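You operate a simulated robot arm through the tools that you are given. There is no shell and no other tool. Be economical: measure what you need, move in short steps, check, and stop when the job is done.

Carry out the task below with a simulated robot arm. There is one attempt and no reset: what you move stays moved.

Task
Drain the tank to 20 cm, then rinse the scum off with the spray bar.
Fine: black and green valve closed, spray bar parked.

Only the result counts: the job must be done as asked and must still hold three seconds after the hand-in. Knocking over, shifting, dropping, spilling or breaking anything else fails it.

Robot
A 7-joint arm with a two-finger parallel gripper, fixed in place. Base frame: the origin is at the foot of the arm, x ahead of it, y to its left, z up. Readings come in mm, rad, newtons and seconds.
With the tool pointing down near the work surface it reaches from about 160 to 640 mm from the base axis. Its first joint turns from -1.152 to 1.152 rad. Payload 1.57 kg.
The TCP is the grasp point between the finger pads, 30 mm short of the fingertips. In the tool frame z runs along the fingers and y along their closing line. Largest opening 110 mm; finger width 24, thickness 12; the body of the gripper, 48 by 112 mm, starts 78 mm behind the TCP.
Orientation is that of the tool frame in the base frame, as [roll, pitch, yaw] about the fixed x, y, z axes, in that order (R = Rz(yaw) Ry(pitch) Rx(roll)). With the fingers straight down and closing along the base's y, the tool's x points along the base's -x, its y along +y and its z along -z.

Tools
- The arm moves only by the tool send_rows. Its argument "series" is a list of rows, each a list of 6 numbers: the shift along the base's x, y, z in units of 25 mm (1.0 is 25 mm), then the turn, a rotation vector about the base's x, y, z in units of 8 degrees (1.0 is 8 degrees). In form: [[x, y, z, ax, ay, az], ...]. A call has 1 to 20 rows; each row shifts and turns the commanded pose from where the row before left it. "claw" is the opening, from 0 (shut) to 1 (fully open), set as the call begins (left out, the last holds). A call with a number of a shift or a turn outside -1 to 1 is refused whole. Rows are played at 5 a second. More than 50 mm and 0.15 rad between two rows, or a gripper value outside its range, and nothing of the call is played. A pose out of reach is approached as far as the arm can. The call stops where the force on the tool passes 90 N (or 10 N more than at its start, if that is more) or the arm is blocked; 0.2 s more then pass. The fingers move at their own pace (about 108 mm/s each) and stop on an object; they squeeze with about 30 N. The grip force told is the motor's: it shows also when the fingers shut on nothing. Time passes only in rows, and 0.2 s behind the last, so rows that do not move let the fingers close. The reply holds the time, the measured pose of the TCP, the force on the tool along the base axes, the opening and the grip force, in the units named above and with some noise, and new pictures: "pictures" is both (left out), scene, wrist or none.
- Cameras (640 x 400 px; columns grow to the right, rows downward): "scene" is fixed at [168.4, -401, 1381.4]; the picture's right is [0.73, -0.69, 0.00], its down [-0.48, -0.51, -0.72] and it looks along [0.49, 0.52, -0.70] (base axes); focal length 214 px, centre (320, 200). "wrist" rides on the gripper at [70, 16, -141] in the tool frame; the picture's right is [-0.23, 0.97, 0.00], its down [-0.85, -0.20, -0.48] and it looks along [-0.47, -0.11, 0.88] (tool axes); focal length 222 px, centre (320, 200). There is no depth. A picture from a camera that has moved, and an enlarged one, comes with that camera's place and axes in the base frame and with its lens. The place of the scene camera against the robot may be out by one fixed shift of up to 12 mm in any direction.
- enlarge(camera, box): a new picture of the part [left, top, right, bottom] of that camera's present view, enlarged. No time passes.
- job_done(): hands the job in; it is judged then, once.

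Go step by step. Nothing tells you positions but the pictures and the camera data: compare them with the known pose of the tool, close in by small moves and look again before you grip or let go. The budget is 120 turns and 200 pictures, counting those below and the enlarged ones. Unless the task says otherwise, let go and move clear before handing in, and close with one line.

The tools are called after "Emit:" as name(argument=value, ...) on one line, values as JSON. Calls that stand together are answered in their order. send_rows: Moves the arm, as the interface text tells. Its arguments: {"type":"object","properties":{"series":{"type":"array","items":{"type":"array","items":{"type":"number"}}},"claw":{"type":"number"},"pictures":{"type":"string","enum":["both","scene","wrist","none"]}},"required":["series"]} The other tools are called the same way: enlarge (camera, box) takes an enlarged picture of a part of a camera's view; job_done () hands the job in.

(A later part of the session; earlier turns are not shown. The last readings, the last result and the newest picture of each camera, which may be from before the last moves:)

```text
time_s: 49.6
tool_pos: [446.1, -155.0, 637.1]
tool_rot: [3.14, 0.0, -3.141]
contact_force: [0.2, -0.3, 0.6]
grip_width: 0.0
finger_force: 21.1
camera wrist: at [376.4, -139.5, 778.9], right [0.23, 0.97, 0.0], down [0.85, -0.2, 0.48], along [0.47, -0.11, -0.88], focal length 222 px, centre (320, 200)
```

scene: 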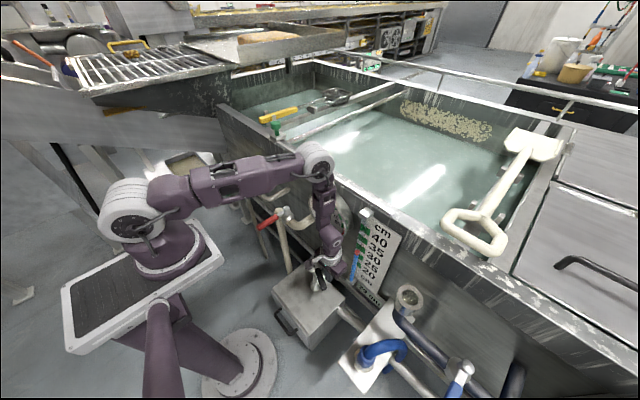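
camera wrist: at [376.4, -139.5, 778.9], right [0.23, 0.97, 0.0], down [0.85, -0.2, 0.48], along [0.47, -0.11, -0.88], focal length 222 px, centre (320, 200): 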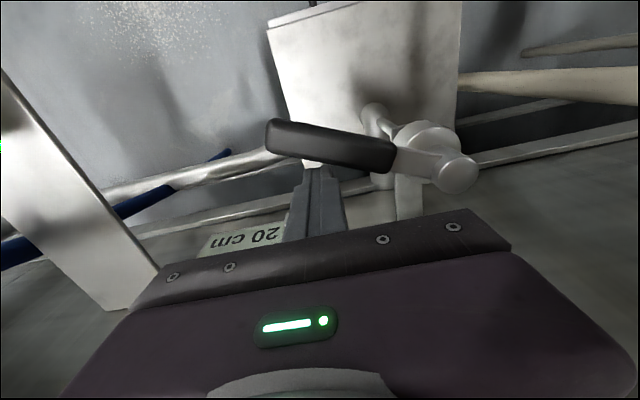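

It just flipped to 20. A short pause, then pushing the lever back closed.

Emit:
send_rows(series=[[0, 0, 0, 0, 0, 0], [0, 0, 0, 0, 0, 0], [0, 0, 0, 0, 0, 0], [-0.84, 0.2, 0, 0, 0, 0], [-0.84, 0.4, 0, 0, 0, 0], [-0.72, 0.56, 0, 0, 0, 0], [-0.52, 0.76, 0, 0, 0, 0], [-0.32, 0.84, 0, 0, 0, 0]])

Emit:
enlarge(camera="scene", box=[240, 190, 420, 310])

```text
time_s: 51.4
tool_pos: [365.1, -86.9, 637.4]
tool_rot: [-3.141, 0.001, 3.138]
contact_force: [1.7, -3.1, -0.2]
grip_width: 0.1
finger_force: 20.7
camera wrist: at [295.6, -71.3, 778.5], right [0.23, 0.97, 0.0], down [0.85, -0.2, 0.48], along [0.47, -0.11, -0.88], focal length 222 px, centre (320, 200)
```

scene: 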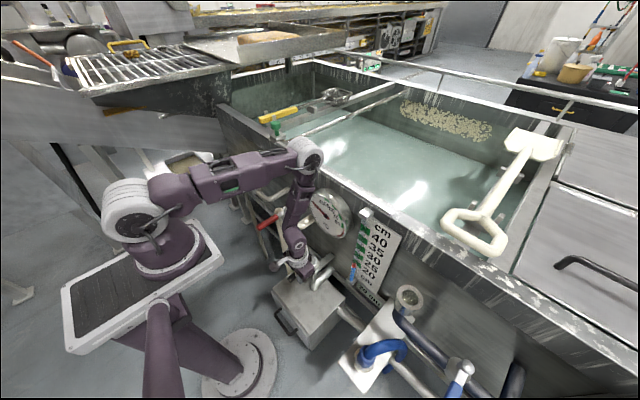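
wrist: 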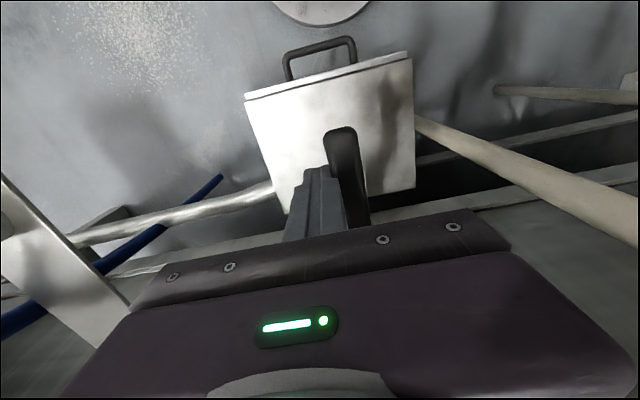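

```text
3.33 times, centred on (330, 250) of scene
camera zoom: at [168.4, -401.1, 1381.3], right [0.73, -0.69, 0.0], down [-0.48, -0.51, -0.72], along [0.49, 0.52, -0.7], focal length 715 px, centre (287, 33)
```

zoom: 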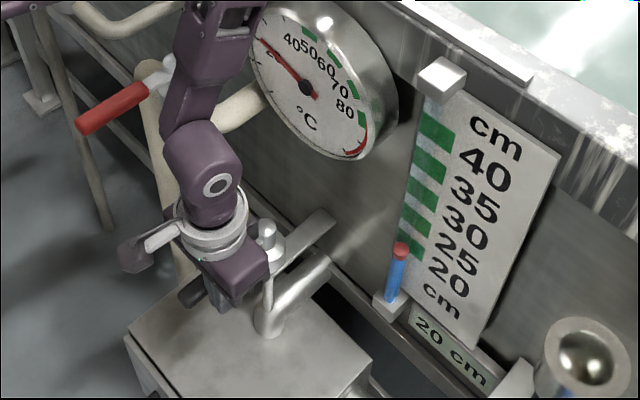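

Lever looks back at its starting line. A small extra nudge to confirm the closed stop.

Emit:
send_rows(series=[[0, 0.12, 0, 0, 0, 0], [0, 0.12, 0, 0, 0, 0]], pictures="wrist")

```text
time_s: 52.0
tool_pos: [365.9, -84.7, 636.9]
tool_rot: [-3.133, 0.003, 3.136]
contact_force: [-2.0, -44.8, -5.4]
grip_width: 0.1
finger_force: 21.1
camera wrist: at [295.4, -68.5, 778.4], right [0.23, 0.97, -0.01], down [0.85, -0.2, 0.48], along [0.47, -0.12, -0.88], focal length 222 px, centre (320, 200)
```

wrist: 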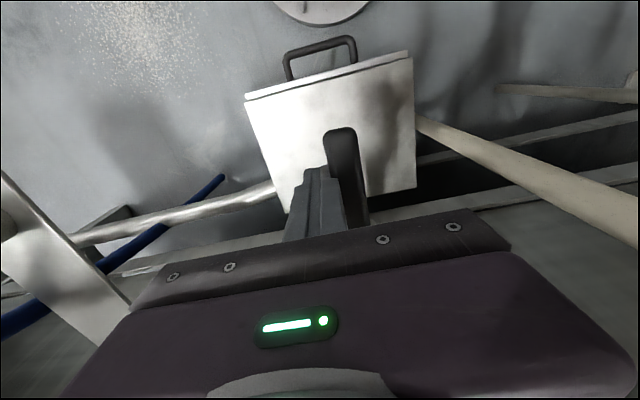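

Hard stop felt: black valve is closed at 20 cm. Backing off, rising, and going toward the green valve on the left.

Emit:
send_rows(series=[[0, -0.7, 0, 0, 0, 0], [0, 0, 1, 0, 0, 0], [0, 0, 1, 0, 0, 0], [0, 0, 1, 0, 0, 0], [0, 0, 1, 0, 0, 0], [0, 0, 1, 0, 0, 0], [0, 0, 1, 0, 0, 0], [0, 0, 1, 0, 0, 0], [0, 0, 1, 0, 0, 0], [0, 0, 1, 0, 0, 0], [0, 0, 1, 0, 0, 0], [0, 0, 1, 0, 0, 0], [0, 0, 1, 0, 0, 0], [-0.5, 0, 1, 0, 0, 0], [-1, 0, 1, 0, 0, 0]], pictures="none")

Emit:
send_rows(series=[[-0.5, 1, 0, 0, 0, 0], [0, 1, 0, 0, 0, 0], [0, 1, 0, 0, 0, 0], [0, 1, 0, 0, 0, 0], [0, 1, 0, 0, 0, 0], [0, 1, 0, 0, 0, 0], [0, 1, 0, 0, 0, 0], [0, 1, 0, 0, 0, 0], [0, 1, 0, 0, 0, 0], [0, 1, 0, 0, 0, 0], [0, 1, 0, 0, 0, 0], [0, 1, 0, 0, 0, 0], [0, 1, 0, 0, 0, 0], [0, 1, 0, 0, 0, 0]])

Emit:
enlarge(camera="scene", box=[200, 160, 420, 300])

```text
time_s: 55.2
tool_pos: [327.1, -97.9, 988.2]
tool_rot: [-3.141, -0.001, 3.14]
contact_force: [0.5, 1.0, -0.3]
grip_width: 0.0
finger_force: 21.4
```

```text
time_s: 58.2
tool_pos: [314.9, 251.8, 987.3]
tool_rot: [-3.141, 0.001, 3.14]
contact_force: [0.3, 0.3, -0.9]
grip_width: 0.2
finger_force: 21.3
camera wrist: at [245.0, 267.8, 1128.8], right [0.23, 0.97, 0.0], down [0.85, -0.2, 0.48], along [0.47, -0.11, -0.88], focal length 222 px, centre (320, 200)
```

scene: 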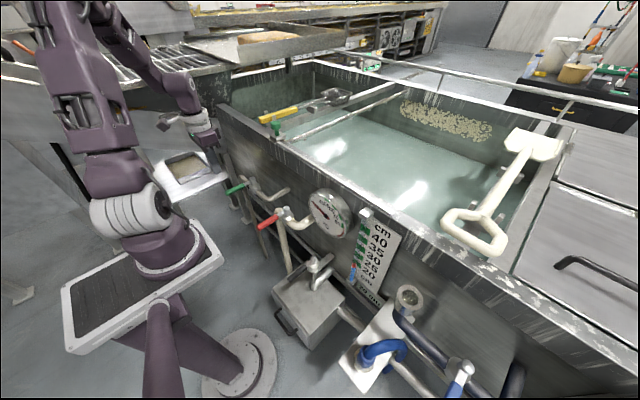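
wrist: 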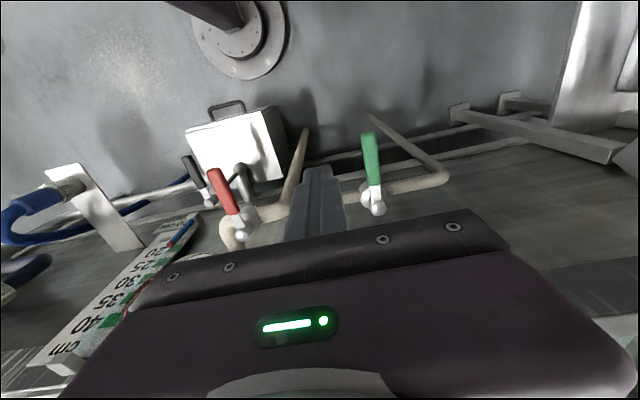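

```text
2.86 times, centred on (310, 230) of scene
camera zoom: at [168.4, -401.0, 1381.4], right [0.73, -0.69, 0.0], down [-0.48, -0.51, -0.72], along [0.49, 0.52, -0.7], focal length 613 px, centre (349, 114)
```

zoom: 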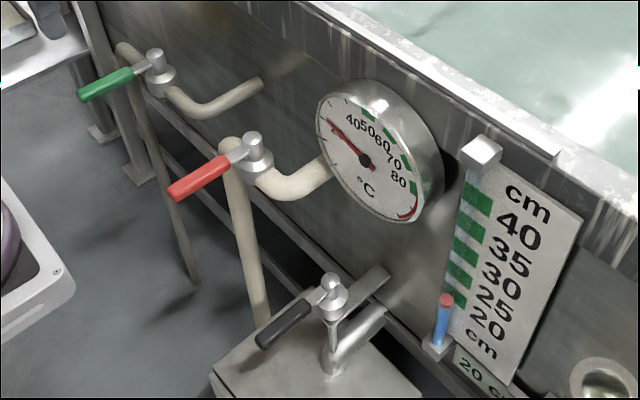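

Green lever: tip about (338,319,795), pivot about (449,317). I'll come down on its +y side and push it toward -y as before.

Emit:
send_rows(series=[[0.4, 0.88, 0, 0, 0, 0], [0.4, 0.88, 0, 0, 0, 0], [0.4, 0.88, 0, 0, 0, 0], [0.4, 0.88, 0, 0, 0, 0], [0.4, 0.88, 0, 0, 0, 0], [0, 0, -1, 0, 0, 0], [0, 0, -1, 0, 0, 0], [0, 0, -1, 0, 0, 0], [0, 0, -1, 0, 0, 0]])

Emit:
enlarge(camera="scene", box=[180, 120, 320, 240])

```text
time_s: 60.2
tool_pos: [364.7, 361.2, 886.6]
tool_rot: [3.14, 0.002, 3.14]
contact_force: [-0.8, 0.7, 1.1]
grip_width: 0.0
finger_force: 21.7
camera wrist: at [295.7, 377.3, 1028.4], right [0.23, 0.97, 0.0], down [0.85, -0.2, 0.48], along [0.47, -0.11, -0.88], focal length 222 px, centre (320, 200)
```

scene: 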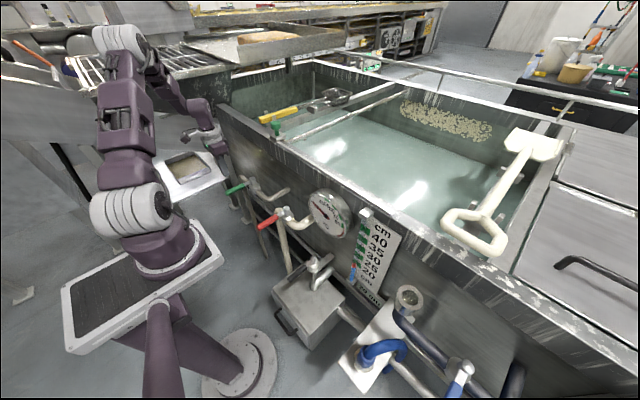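
wrist: 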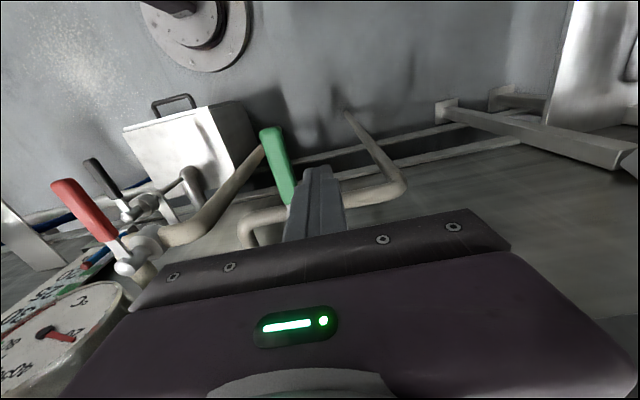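

```text
3.33 times, centred on (250, 180) of scene
camera zoom: at [168.4, -401.0, 1381.4], right [0.73, -0.69, 0.0], down [-0.48, -0.51, -0.72], along [0.49, 0.52, -0.7], focal length 715 px, centre (553, 267)
```

zoom: 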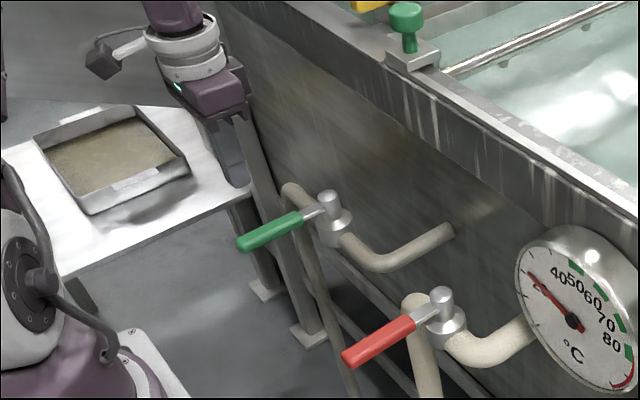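

Aligned with clearance beside the lever; descending and starting the push.

Emit:
send_rows(series=[[0, 0, -1, 0, 0, 0], [0, 0, -1, 0, 0, 0], [0, 0, -1, 0, 0, 0], [0, 0, -0.4, 0, 0, 0], [0, -0.6, 0, 0, 0, 0], [0, -0.5, 0, 0, 0, 0], [0, -0.5, 0, 0, 0, 0]])

Emit:
enlarge(camera="scene", box=[180, 120, 320, 240])

```text
time_s: 61.7
tool_pos: [366.4, 345.5, 805.0]
tool_rot: [3.104, 0.012, -3.129]
contact_force: [-0.4, 18.8, -0.2]
grip_width: 0.2
finger_force: 21.4
stopped in row 7: the force on the tool passed its limit (the readings are from after the stop); the commanded pose is now the measured one
camera wrist: at [293.3, 354.5, 945.7], right [0.22, 0.98, 0.04], down [0.85, -0.21, 0.48], along [0.48, -0.07, -0.88], focal length 222 px, centre (320, 200)
```

scene: 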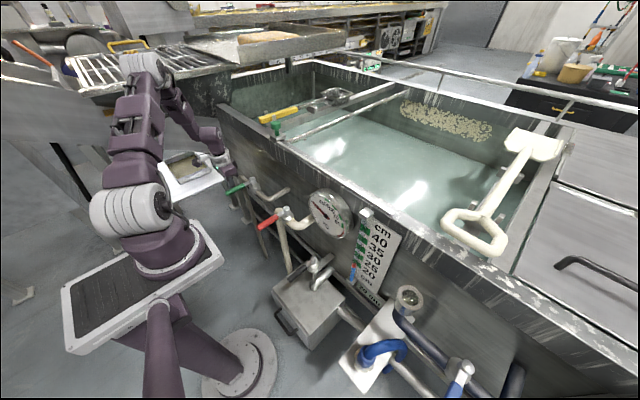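
wrist: 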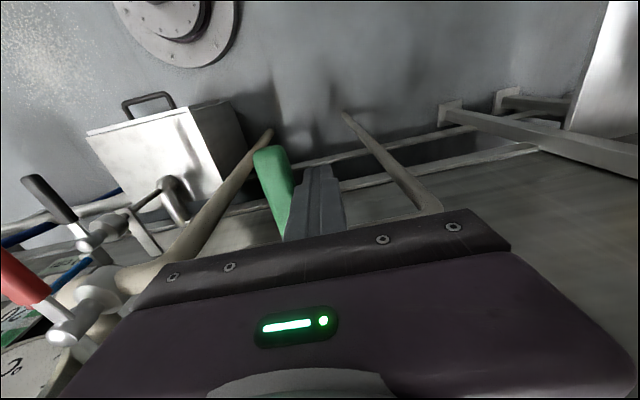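

```text
3.33 times, centred on (250, 180) of scene
camera zoom: at [168.4, -400.6, 1381.5], right [0.73, -0.69, 0.0], down [-0.48, -0.51, -0.72], along [0.49, 0.52, -0.7], focal length 715 px, centre (553, 267)
```

zoom: 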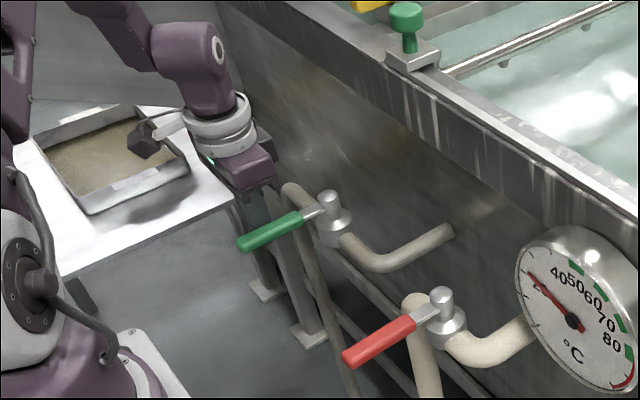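

The green lever is stopped toward -y, so it opens the other way. Backing off, lifting over, and going to its -y side.

Emit:
send_rows(series=[[0, 0.6, 0, -0.27, 0, 0], [0, 0, 1, 0, 0, 0], [0, 0, 1, 0, 0, 0], [0, 0, 1, 0, 0, 0], [0, -1, 0, 0, 0, 0], [0, -1, 0, 0, 0, 0], [0, -1, 0, 0, 0, 0], [0, -0.4, 0, 0, 0, 0]])

Emit:
enlarge(camera="scene", box=[180, 120, 320, 240])

```text
time_s: 63.5
tool_pos: [366.2, 272.5, 879.9]
tool_rot: [-3.138, 0.012, -3.131]
contact_force: [0.7, 0.2, -0.6]
grip_width: 0.0
finger_force: 21.6
camera wrist: at [293.4, 287.6, 1020.2], right [0.22, 0.98, 0.0], down [0.85, -0.19, 0.49], along [0.48, -0.11, -0.87], focal length 222 px, centre (320, 200)
```

scene: 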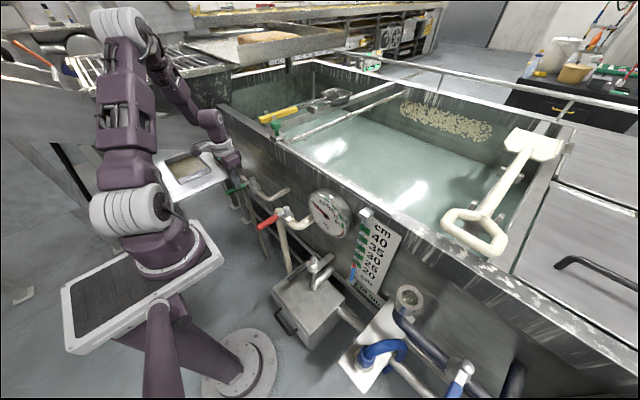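
wrist: 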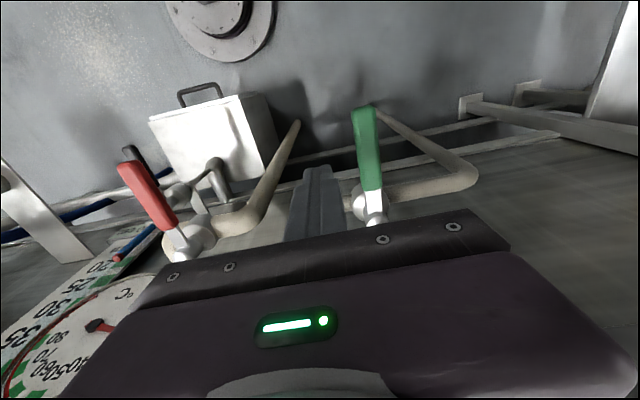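

```text
3.33 times, centred on (250, 180) of scene
camera zoom: at [168.4, -401.0, 1381.4], right [0.73, -0.69, 0.0], down [-0.48, -0.51, -0.72], along [0.49, 0.52, -0.7], focal length 715 px, centre (553, 267)
```

zoom: 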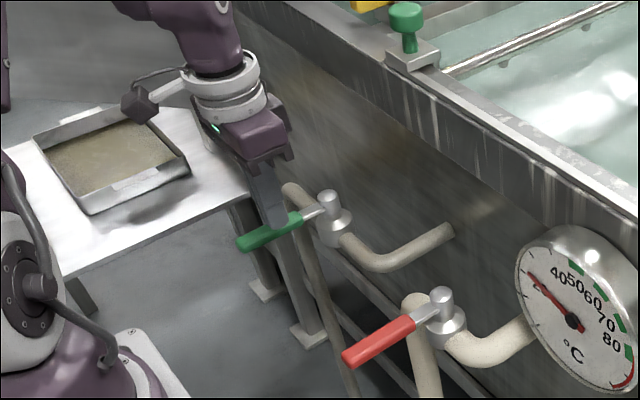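

Before opening water I want to locate the spray-bar knob, so the water runs as briefly as possible. Rising to look at it from above.

Emit:
send_rows(series=[[-1, 0, 1, 0, 0, 0], [-1, 0, 1, 0, 0, 0], [0, 0, 1, 0, 0, 0], [0, 0, 1, 0, 0, 0], [0, 0, 1, 0, 0, 0], [0, 0, 1, 0, 0, 0], [0, 0, 1, 0, 0, 0], [0, 0, 1, 0, 0, 0], [0, 0, 1, 0, 0, 0], [0, 0, 1, 0, 0, 0], [0, 0, 1, 0, 0, 0], [0, 0, 1, 0, 0, 0]])

Emit:
enlarge(camera="scene", box=[240, 60, 420, 170])

```text
time_s: 66.1
tool_pos: [315.8, 271.5, 1178.8]
tool_rot: [-3.136, 0.011, -3.132]
contact_force: [-0.7, 0.0, -0.1]
grip_width: 0.0
finger_force: 21.2
camera wrist: at [243.7, 287.5, 1320.7], right [0.22, 0.98, 0.0], down [0.85, -0.19, 0.49], along [0.48, -0.11, -0.87], focal length 222 px, centre (320, 200)
```

scene: 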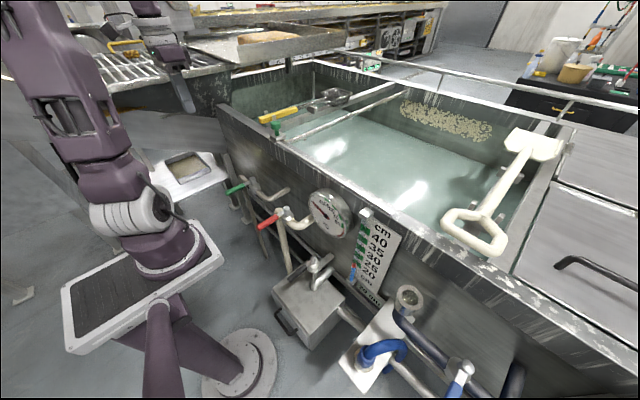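
wrist: 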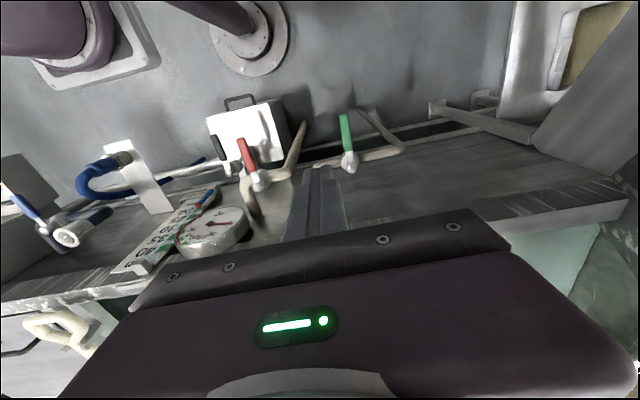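

```text
3.56 times, centred on (330, 115) of scene
camera zoom: at [168.4, -401.0, 1381.4], right [0.73, -0.69, 0.0], down [-0.48, -0.51, -0.72], along [0.49, 0.52, -0.7], focal length 763 px, centre (284, 502)
```

zoom: 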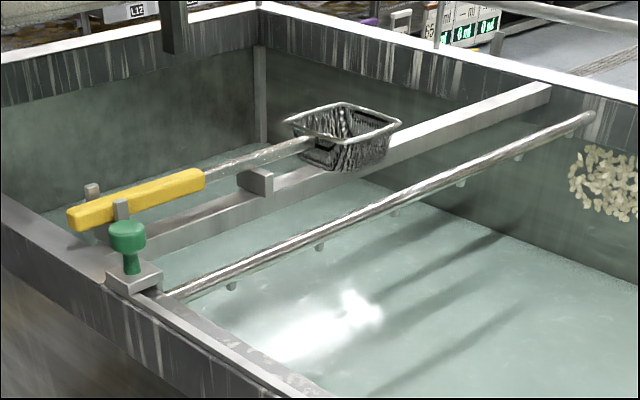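

Rim is at z≈950, and the knob should be near (593,301), head z≈990–1010. I'll open the gripper and approach above it to check.

Emit:
send_rows(series=[[1, 0.12, 0, 0, 0, 0], [1, 0.12, 0, 0, 0, 0], [1, 0.12, 0, 0, 0, 0], [1, 0.12, 0, 0, 0, 0], [1, 0.12, 0, 0, 0, 0], [1, 0.12, 0, 0, 0, 0], [1, 0.12, -0.4, 0, 0, 0], [1, 0.12, -0.7, 0, 0, 0], [1, 0.12, -0.7, 0, 0, 0], [1, 0.1, -0.7, 0, 0, 0], [1, 0, -0.7, 0, 0, 0]], claw=0.8)

Emit:
enlarge(camera="scene", box=[220, 50, 360, 150])

```text
time_s: 68.5
tool_pos: [564.6, 291.5, 1109.7]
tool_rot: [-3.134, 0.01, -3.13]
contact_force: [-0.5, -0.1, -1.3]
grip_width: 87.8
finger_force: 0.1
out of reach, approached as far as the arm can: row 10, 11
camera wrist: at [492.8, 308.1, 1251.0], right [0.22, 0.98, 0.0], down [0.85, -0.19, 0.49], along [0.48, -0.11, -0.87], focal length 222 px, centre (320, 200)
```

scene: 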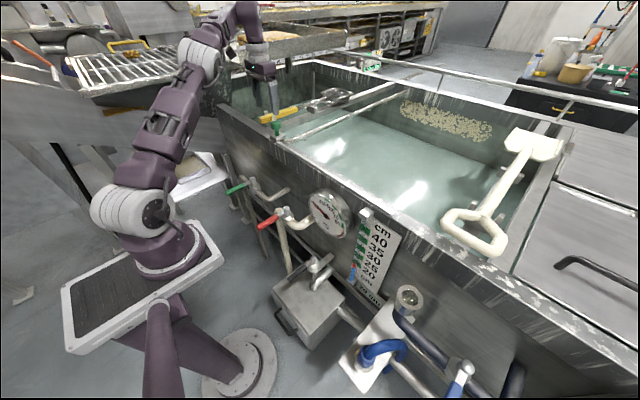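
wrist: 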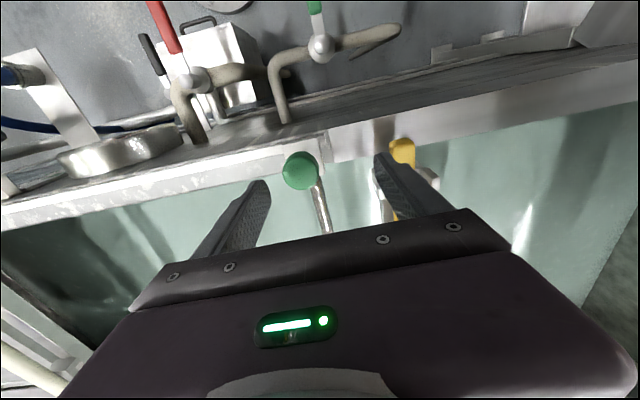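

```text
4.00 times, centred on (290, 100) of scene
camera zoom: at [168.5, -401.0, 1381.3], right [0.73, -0.69, 0.0], down [-0.48, -0.51, -0.72], along [0.49, 0.52, -0.7], focal length 858 px, centre (440, 600)
```

zoom: 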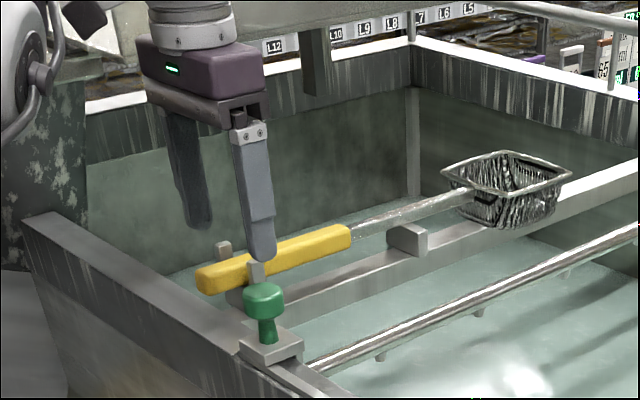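

Triangulated: knob head at about (574,269,1025) with its block top about 977. Just within reach. Aligning over it.

Emit:
send_rows(series=[[0, -0.9, -0.5, 0, 0, 0], [0, 0, -0.5, 0, 0, 0]], pictures="wrist")

```text
time_s: 69.1
tool_pos: [564.6, 269.1, 1084.7]
tool_rot: [-3.138, 0.009, -3.13]
contact_force: [-0.7, -0.1, -0.3]
grip_width: 88.1
finger_force: 0.1
camera wrist: at [492.7, 285.0, 1225.8], right [0.22, 0.98, 0.0], down [0.85, -0.19, 0.49], along [0.48, -0.11, -0.87], focal length 222 px, centre (320, 200)
```

wrist: 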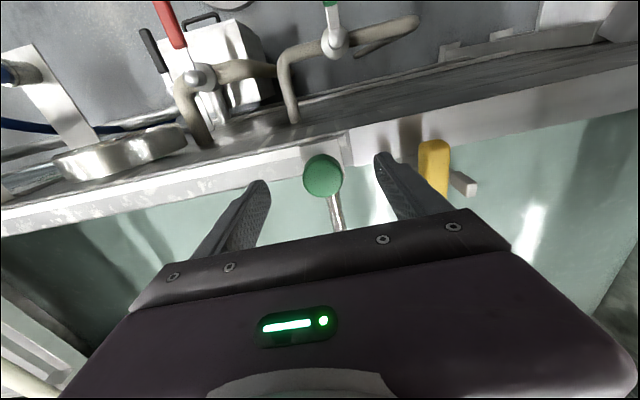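

Knob is centred between the fingers. Lowering to grip height with a bit more x.

Emit:
send_rows(series=[[0.25, 0, -0.8, 0, 0, 0], [0.25, 0, -0.8, 0, 0, 0], [0, 0, -0.8, 0, 0, 0]])

Emit:
enlarge(camera="scene", box=[220, 50, 360, 150])

```text
time_s: 69.9
tool_pos: [576.1, 269.4, 1025.7]
tool_rot: [-3.136, 0.011, -3.13]
contact_force: [0.1, -0.5, 0.8]
grip_width: 88.2
finger_force: 0.1
camera wrist: at [504.8, 285.0, 1165.8], right [0.22, 0.98, 0.0], down [0.85, -0.19, 0.49], along [0.48, -0.11, -0.87], focal length 222 px, centre (320, 200)
```

scene: 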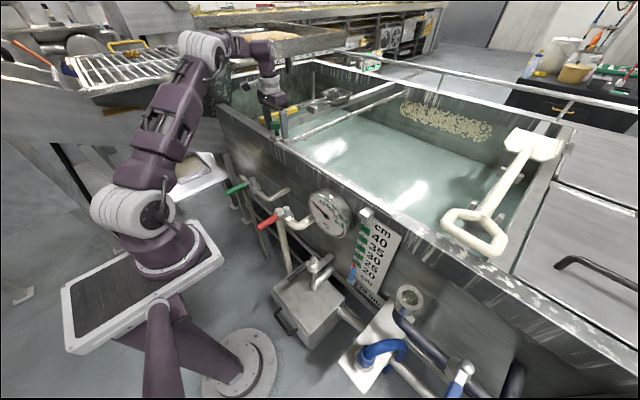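
wrist: 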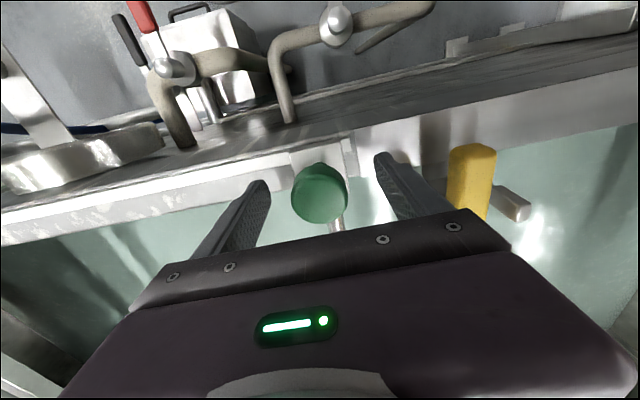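

```text
4.00 times, centred on (290, 100) of scene
camera zoom: at [168.4, -401.0, 1381.4], right [0.73, -0.69, 0.0], down [-0.48, -0.51, -0.72], along [0.49, 0.52, -0.7], focal length 858 px, centre (440, 600)
```

zoom: 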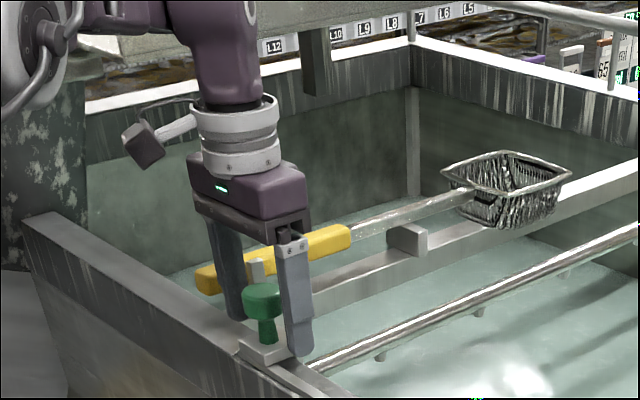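

Knob sits at the grasp point. Closing on it.

Emit:
send_rows(series=[[0, 0, 0, 0, 0, 0], [0, 0, 0, 0, 0, 0], [0, 0, 0, 0, 0, 0]], claw=0)

Emit:
enlarge(camera="scene", box=[220, 50, 360, 150])

```text
time_s: 70.7
tool_pos: [576.9, 269.4, 1024.2]
tool_rot: [-3.136, 0.009, -3.132]
contact_force: [-0.2, 0.4, -3.0]
grip_width: 37.3
finger_force: 43.1
camera wrist: at [504.8, 285.0, 1165.8], right [0.22, 0.98, 0.0], down [0.85, -0.19, 0.49], along [0.48, -0.11, -0.87], focal length 222 px, centre (320, 200)
```

scene: 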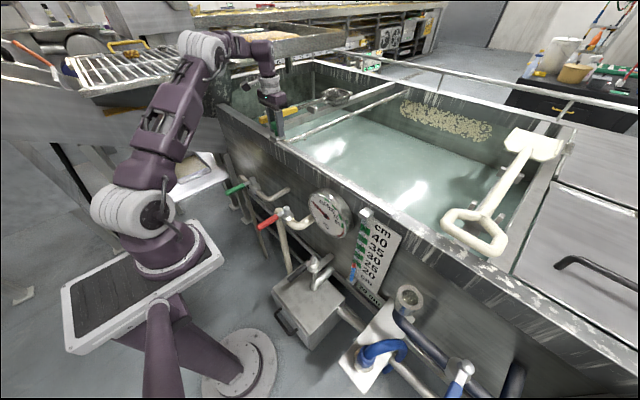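
wrist: 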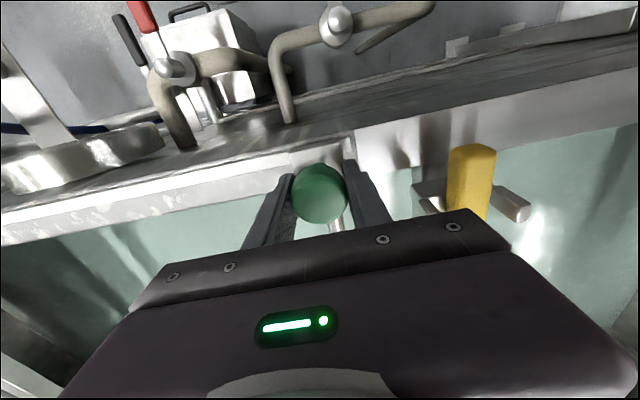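

```text
4.00 times, centred on (290, 100) of scene
camera zoom: at [168.5, -401.0, 1381.4], right [0.73, -0.69, 0.0], down [-0.48, -0.51, -0.72], along [0.49, 0.52, -0.7], focal length 858 px, centre (440, 600)
```

zoom: 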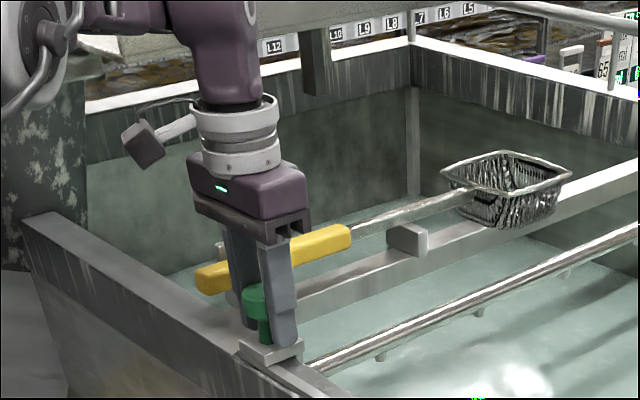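

Gripped at 37 mm width. A dry test slide of 25 mm toward -y.

Emit:
send_rows(series=[[0, -0.3, 0, 0, 0, 0], [0, -0.3, 0, 0, 0, 0], [0, -0.4, 0, 0, 0, 0]])

Emit:
enlarge(camera="scene", box=[220, 50, 420, 170])

```text
time_s: 71.5
tool_pos: [576.6, 244.8, 1024.9]
tool_rot: [-3.135, 0.008, -3.131]
contact_force: [1.8, 2.8, -8.4]
grip_width: 37.1
finger_force: 43.7
camera wrist: at [504.9, 260.2, 1165.8], right [0.22, 0.98, 0.0], down [0.85, -0.19, 0.49], along [0.47, -0.11, -0.87], focal length 222 px, centre (320, 200)
```

scene: 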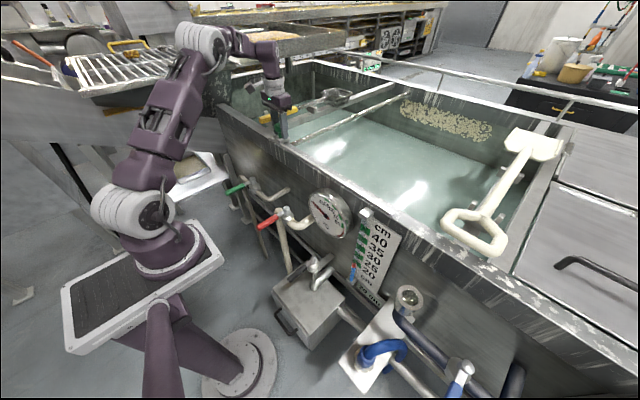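
wrist: 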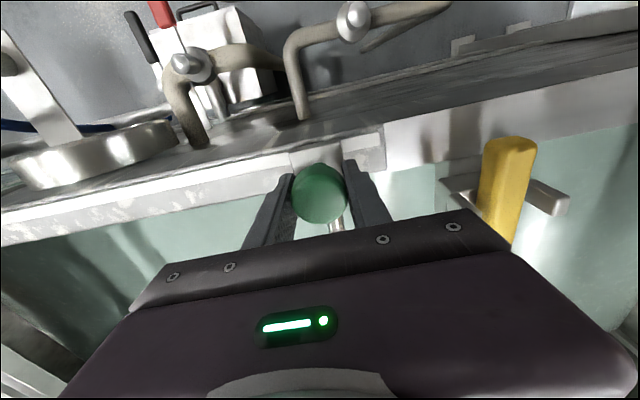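

```text
3.20 times, centred on (320, 110) of scene
camera zoom: at [168.6, -400.9, 1381.4], right [0.73, -0.69, 0.0], down [-0.48, -0.51, -0.72], along [0.49, 0.52, -0.7], focal length 686 px, centre (320, 488)
```

zoom: 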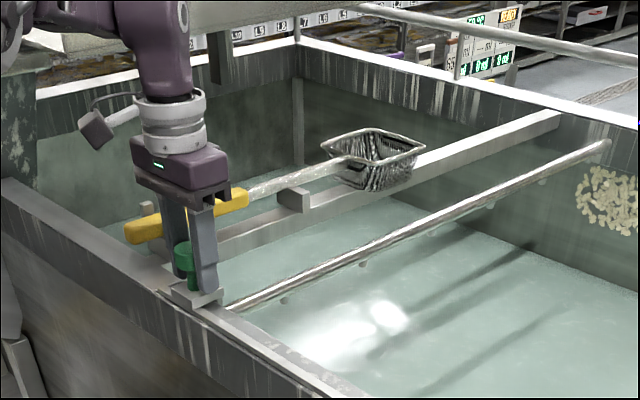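

The bar slides freely. Releasing it here and going to open the green valve (water on as briefly as possible).

Emit:
send_rows(series=[[0, 0, 0, 0, 0, 0], [0, 0, 0, 0, 0, 0], [0, 0, 1, 0, 0, 0], [0, 0, 1, 0, 0, 0], [0, 0, 0.6, 0, 0, 0], [-1, 0.1, 0, 0, 0, 0], [-1, 0.2, 0, 0, 0, 0], [-1, 0.2, 0, 0, 0, 0], [-1, 0.2, 0, 0, 0, 0], [-1, 0.2, 0, 0, 0, 0], [-1, 0.1, 0, 0, 0, 0], [-1, 0.1, 0, 0, 0, 0], [-1, 0, 0, 0, 0, 0], [-0.4, 0, 0, 0, 0, 0]], claw=0.8, pictures="scene")

Emit:
enlarge(camera="scene", box=[220, 50, 420, 170])

```text
time_s: 74.5
tool_pos: [367.3, 271.9, 1090.3]
tool_rot: [-3.136, 0.01, -3.132]
contact_force: [0.0, 0.0, 0.0]
grip_width: 87.9
finger_force: 0.1
```

scene: 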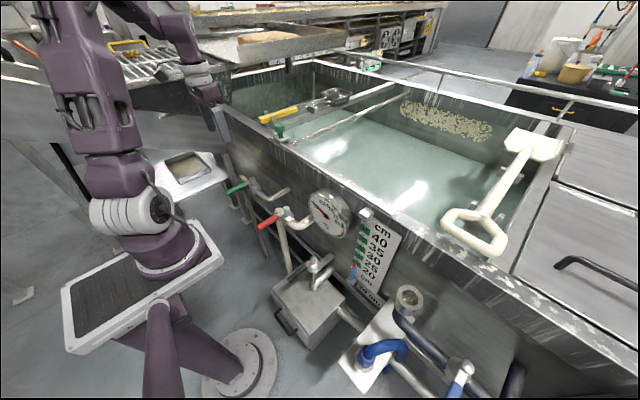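

```text
3.20 times, centred on (320, 110) of scene
camera zoom: at [168.4, -401.0, 1381.4], right [0.73, -0.69, 0.0], down [-0.48, -0.51, -0.72], along [0.49, 0.52, -0.7], focal length 686 px, centre (320, 488)
```

zoom: 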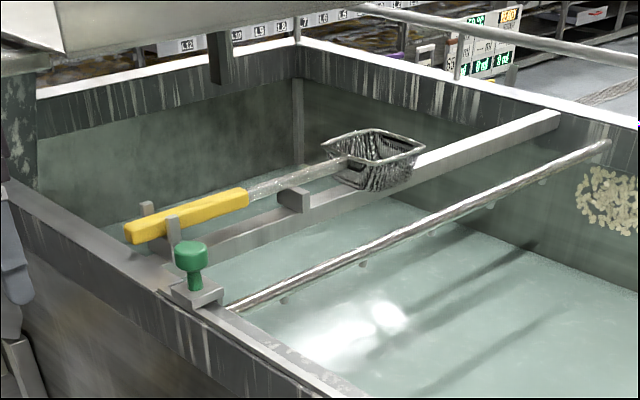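

Bar stays put. Closing the fingers and descending on the -y side of the green lever.

Emit:
send_rows(series=[[0, 0, -1, 0, 0, 0], [0, 0, -1, 0, 0, 0], [0, 0, -1, 0, 0, 0], [0, 0, -1, 0, 0, 0], [0, 0, -1, 0, 0, 0], [0, 0, -1, 0, 0, 0], [0, 0, -1, 0, 0, 0], [0, 0, -1, 0, 0, 0], [0, 0, -1, 0, 0, 0], [0, 0, -1, 0, 0, 0], [0, 0, -1, 0, 0, 0], [0, 0, -0.2, 0, 0, 0]], claw=0, pictures="wrist")

Emit:
enlarge(camera="scene", box=[180, 120, 320, 240])

```text
time_s: 77.1
tool_pos: [365.9, 273.0, 810.0]
tool_rot: [-3.137, 0.01, -3.131]
contact_force: [0.7, 0.1, 0.1]
grip_width: 0.3
finger_force: 21.8
camera wrist: at [294.5, 288.1, 950.6], right [0.22, 0.98, 0.0], down [0.85, -0.19, 0.49], along [0.48, -0.11, -0.87], focal length 222 px, centre (320, 200)
```

wrist: 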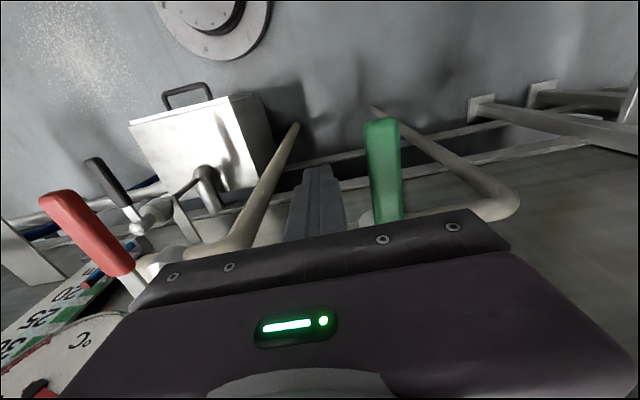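

```text
3.33 times, centred on (250, 180) of scene
camera zoom: at [168.4, -401.0, 1381.4], right [0.73, -0.69, 0.0], down [-0.48, -0.51, -0.72], along [0.49, 0.52, -0.7], focal length 715 px, centre (553, 267)
```

zoom: 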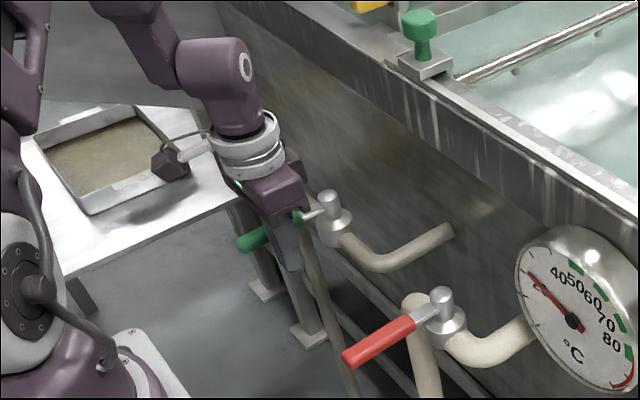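

Pushing +y, first about 15°.

Emit:
send_rows(series=[[0, 0.8, 0, 0, 0, 0], [0, 0.6, 0, 0, 0, 0], [-0.1, 0.5, 0, 0, 0, 0]], pictures="wrist")

```text
time_s: 77.9
tool_pos: [365.3, 319.4, 809.6]
tool_rot: [-3.136, 0.01, -3.129]
contact_force: [1.2, -2.1, 0.1]
grip_width: 0.0
finger_force: 21.4
camera wrist: at [292.4, 335.3, 951.1], right [0.22, 0.98, 0.0], down [0.85, -0.19, 0.49], along [0.48, -0.11, -0.87], focal length 222 px, centre (320, 200)
```

wrist: 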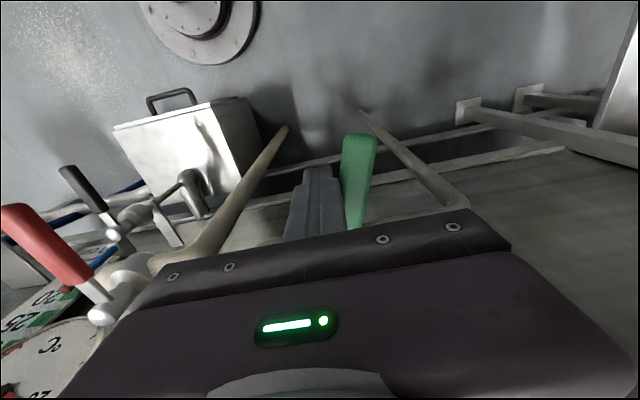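

It turns this way. Continuing to ~60°.

Emit:
send_rows(series=[[0, 0.9, 0, 0, 0, 0], [0.4, 0.85, 0, 0, 0, 0], [0.6, 0.72, 0, 0, 0, 0], [0.3, 0.3, 0, 0, 0, 0]])

Emit:
enlarge(camera="scene", box=[200, 50, 420, 240])

Emit:
enlarge(camera="scene", box=[355, 250, 405, 310])

```text
time_s: 78.9
tool_pos: [395.5, 388.9, 808.2]
tool_rot: [-3.137, 0.009, -3.133]
contact_force: [-1.0, -1.6, -1.1]
grip_width: 0.1
finger_force: 21.4
camera wrist: at [324.9, 404.9, 950.5], right [0.22, 0.98, 0.0], down [0.85, -0.19, 0.49], along [0.48, -0.11, -0.87], focal length 222 px, centre (320, 200)
```

scene: 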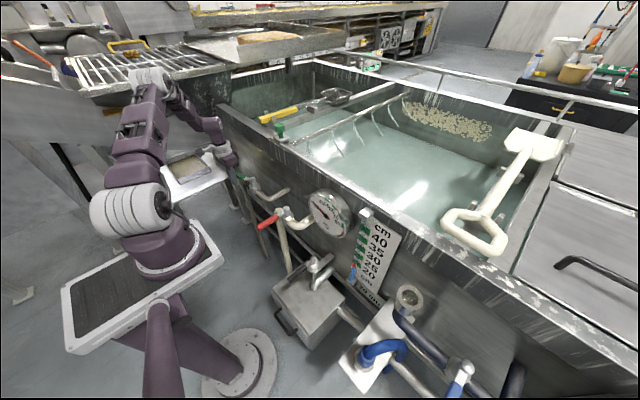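
wrist: 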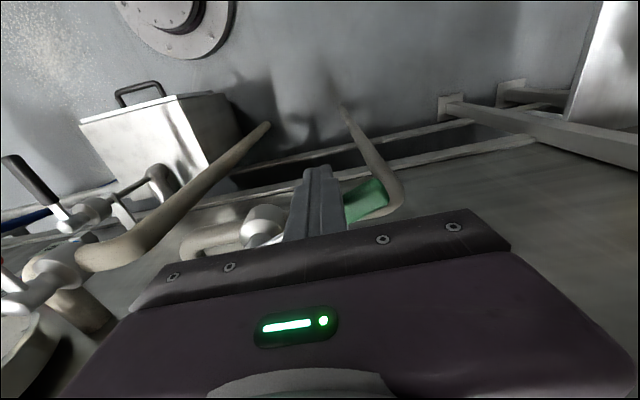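

```text
2.11 times, centred on (310, 145) of scene
camera zoom: at [168.4, -401.0, 1381.4], right [0.73, -0.69, 0.0], down [-0.48, -0.51, -0.72], along [0.49, 0.52, -0.7], focal length 452 px, centre (341, 316)
```

zoom: 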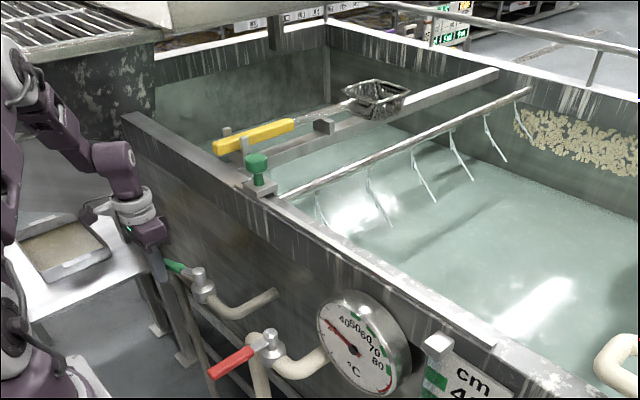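

```text
6.67 times, centred on (380, 280) of scene
camera zoom: at [168.4, -401.0, 1381.4], right [0.73, -0.69, 0.0], down [-0.48, -0.51, -0.72], along [0.49, 0.52, -0.7], focal length 1430 px, centre (-80, -333)
```

zoom: 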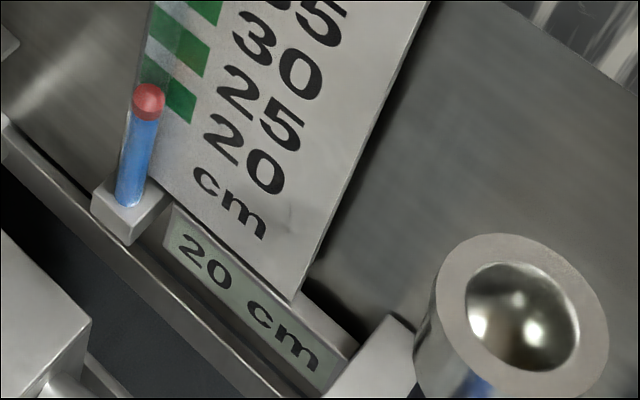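

Water is spraying from the bar. Going back to the knob directly.

Emit:
send_rows(series=[[-0.5, -0.2, 0.5, 0, 0, 0], [0, -0.5, 1, 0, 0, 0], [0, -0.5, 1, 0, 0, 0], [0, -0.5, 1, 0, 0, 0]], pictures="none")

Emit:
send_rows(series=[[0, -0.5, 1, 0, 0, 0], [0, -0.5, 1, 0, 0, 0], [0, -0.5, 1, 0, 0, 0], [0.7, -0.5, 1, 0, 0, 0], [0.7, -0.5, 1, 0, 0, 0], [0.7, -0.5, 1, 0, 0, 0], [0.7, -0.5, 1, 0, 0, 0], [0.7, -0.5, 1, 0, 0, 0], [1, 0, 0.3, 0, 0, 0], [1, 0, 0, 0, 0, 0], [1, 0, 0, 0, 0, 0], [1, 0, 0, 0, 0, 0], [0.2, 0, 0, 0, 0, 0]], claw=0.8)

```text
time_s: 79.9
tool_pos: [383.8, 345.1, 897.3]
tool_rot: [-3.137, 0.008, -3.131]
contact_force: [1.0, 0.3, 0.2]
grip_width: 0.0
finger_force: 21.4
```

```text
time_s: 82.7
tool_pos: [575.6, 247.5, 1104.9]
tool_rot: [-3.136, 0.009, -3.131]
contact_force: [0.8, 0.0, -0.8]
grip_width: 87.9
finger_force: 0.1
camera wrist: at [504.6, 262.3, 1245.6], right [0.22, 0.98, 0.0], down [0.85, -0.19, 0.49], along [0.48, -0.11, -0.87], focal length 222 px, centre (320, 200)
```

scene: 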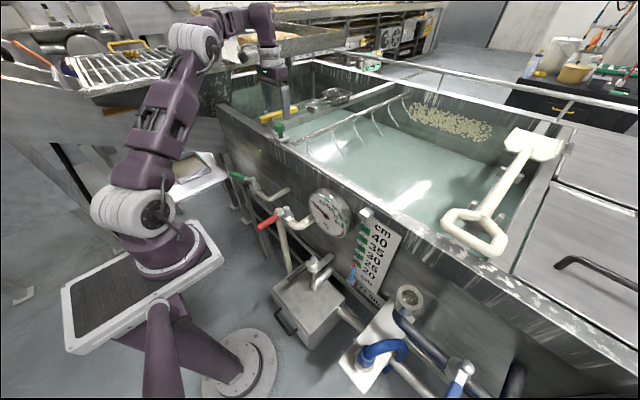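
wrist: 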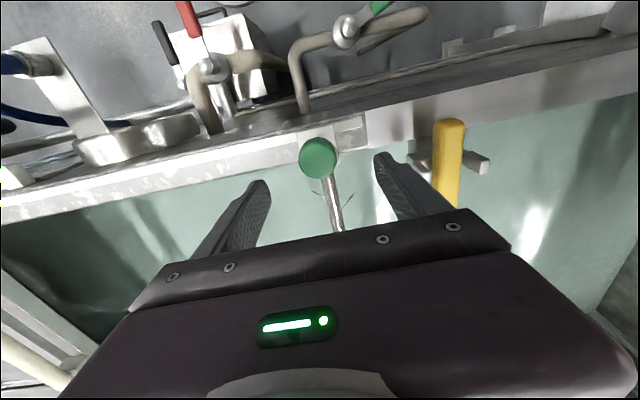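

Aligned over the knob; descending and gripping.

Emit:
send_rows(series=[[0, 0, -1, 0, 0, 0], [0, -0.1, -1, 0, 0, 0], [0, 0, -1, 0, 0, 0], [0, 0, -0.2, 0, 0, 0]], pictures="wrist")

Emit:
send_rows(series=[[0, 0, 0, 0, 0, 0], [0, 0, 0, 0, 0, 0]], claw=0, pictures="wrist")

```text
time_s: 83.7
tool_pos: [577.3, 243.9, 1023.9]
tool_rot: [-3.137, 0.01, -3.131]
contact_force: [-0.7, -0.9, 0.0]
grip_width: 87.8
finger_force: 0.0
camera wrist: at [505.3, 259.4, 1165.0], right [0.22, 0.98, 0.0], down [0.85, -0.19, 0.49], along [0.48, -0.11, -0.87], focal length 222 px, centre (320, 200)
```

wrist: 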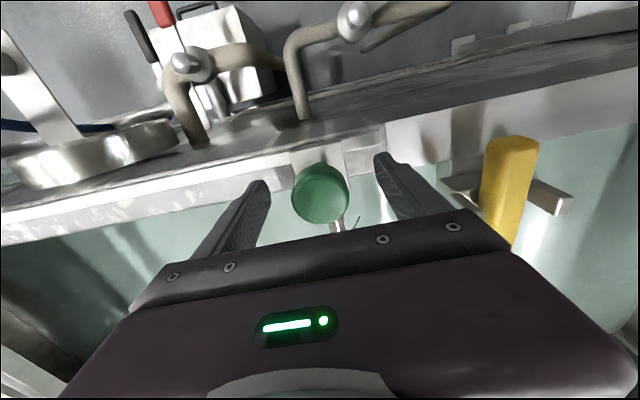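

```text
time_s: 84.3
tool_pos: [576.4, 243.1, 1025.1]
tool_rot: [-3.136, 0.007, -3.132]
contact_force: [0.2, 1.1, -3.1]
grip_width: 37.1
finger_force: 43.4
camera wrist: at [505.3, 259.5, 1165.2], right [0.22, 0.98, 0.0], down [0.85, -0.19, 0.49], along [0.48, -0.11, -0.87], focal length 222 px, centre (320, 200)
```

wrist: 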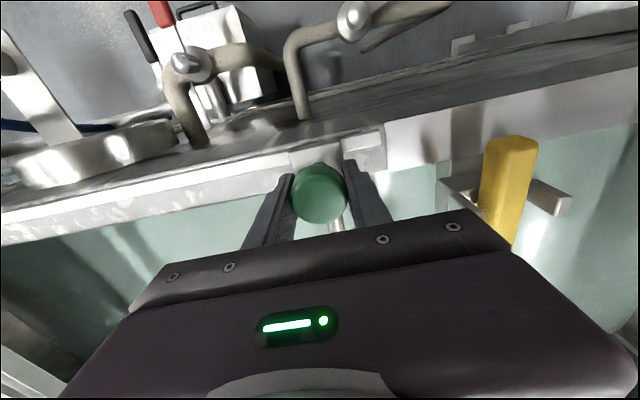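

Gripped. Sliding toward -y along the scum, about 60 mm/s, and checking.

Emit:
send_rows(series=[[0, -0.6, 0, 0, 0, 0], [0, -0.6, 0, 0, 0, 0], [0, -0.6, 0, 0, 0, 0], [0, -0.6, 0, 0, 0, 0], [0, -0.6, 0, 0, 0, 0], [0, -0.6, 0, 0, 0, 0], [0, -0.6, 0, 0, 0, 0], [0, -0.6, 0, 0, 0, 0], [0, -0.6, 0, 0, 0, 0], [0, -0.6, 0, 0, 0, 0]], pictures="scene")

Emit:
enlarge(camera="scene", box=[260, 60, 560, 240])

Emit:
enlarge(camera="scene", box=[355, 250, 405, 310])

```text
time_s: 86.5
tool_pos: [576.2, 93.1, 1025.2]
tool_rot: [-3.137, 0.008, -3.132]
contact_force: [-0.6, 2.0, -24.5]
grip_width: 37.3
finger_force: 43.3
```

scene: 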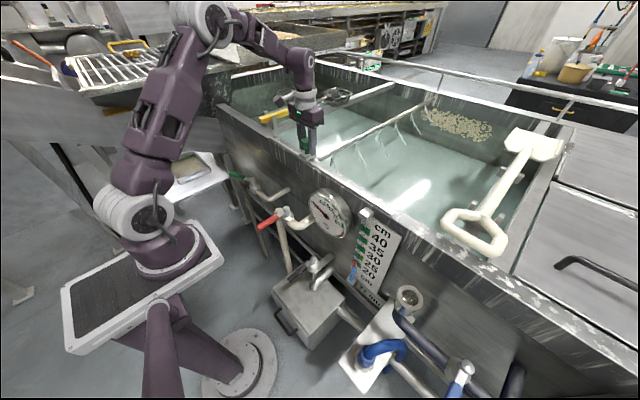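

```text
2.13 times, centred on (410, 150) of scene
camera zoom: at [168.8, -400.8, 1381.3], right [0.73, -0.69, 0.0], down [-0.48, -0.51, -0.72], along [0.49, 0.52, -0.7], focal length 458 px, centre (128, 307)
```

zoom: 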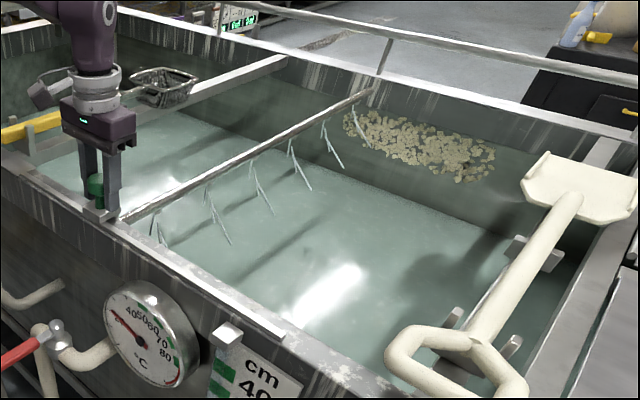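

```text
6.67 times, centred on (380, 280) of scene
camera zoom: at [168.8, -400.8, 1381.3], right [0.73, -0.69, 0.0], down [-0.48, -0.51, -0.72], along [0.49, 0.52, -0.7], focal length 1430 px, centre (-80, -333)
```

zoom: 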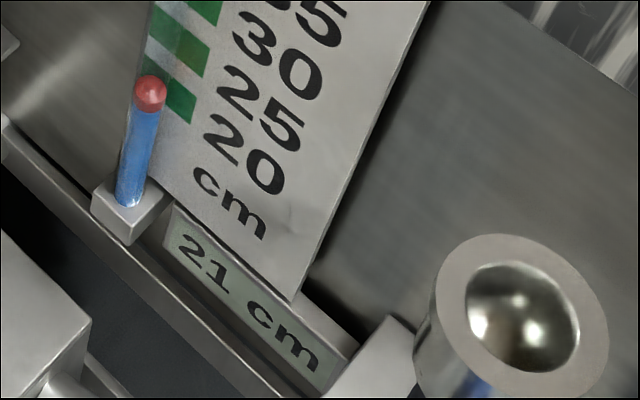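

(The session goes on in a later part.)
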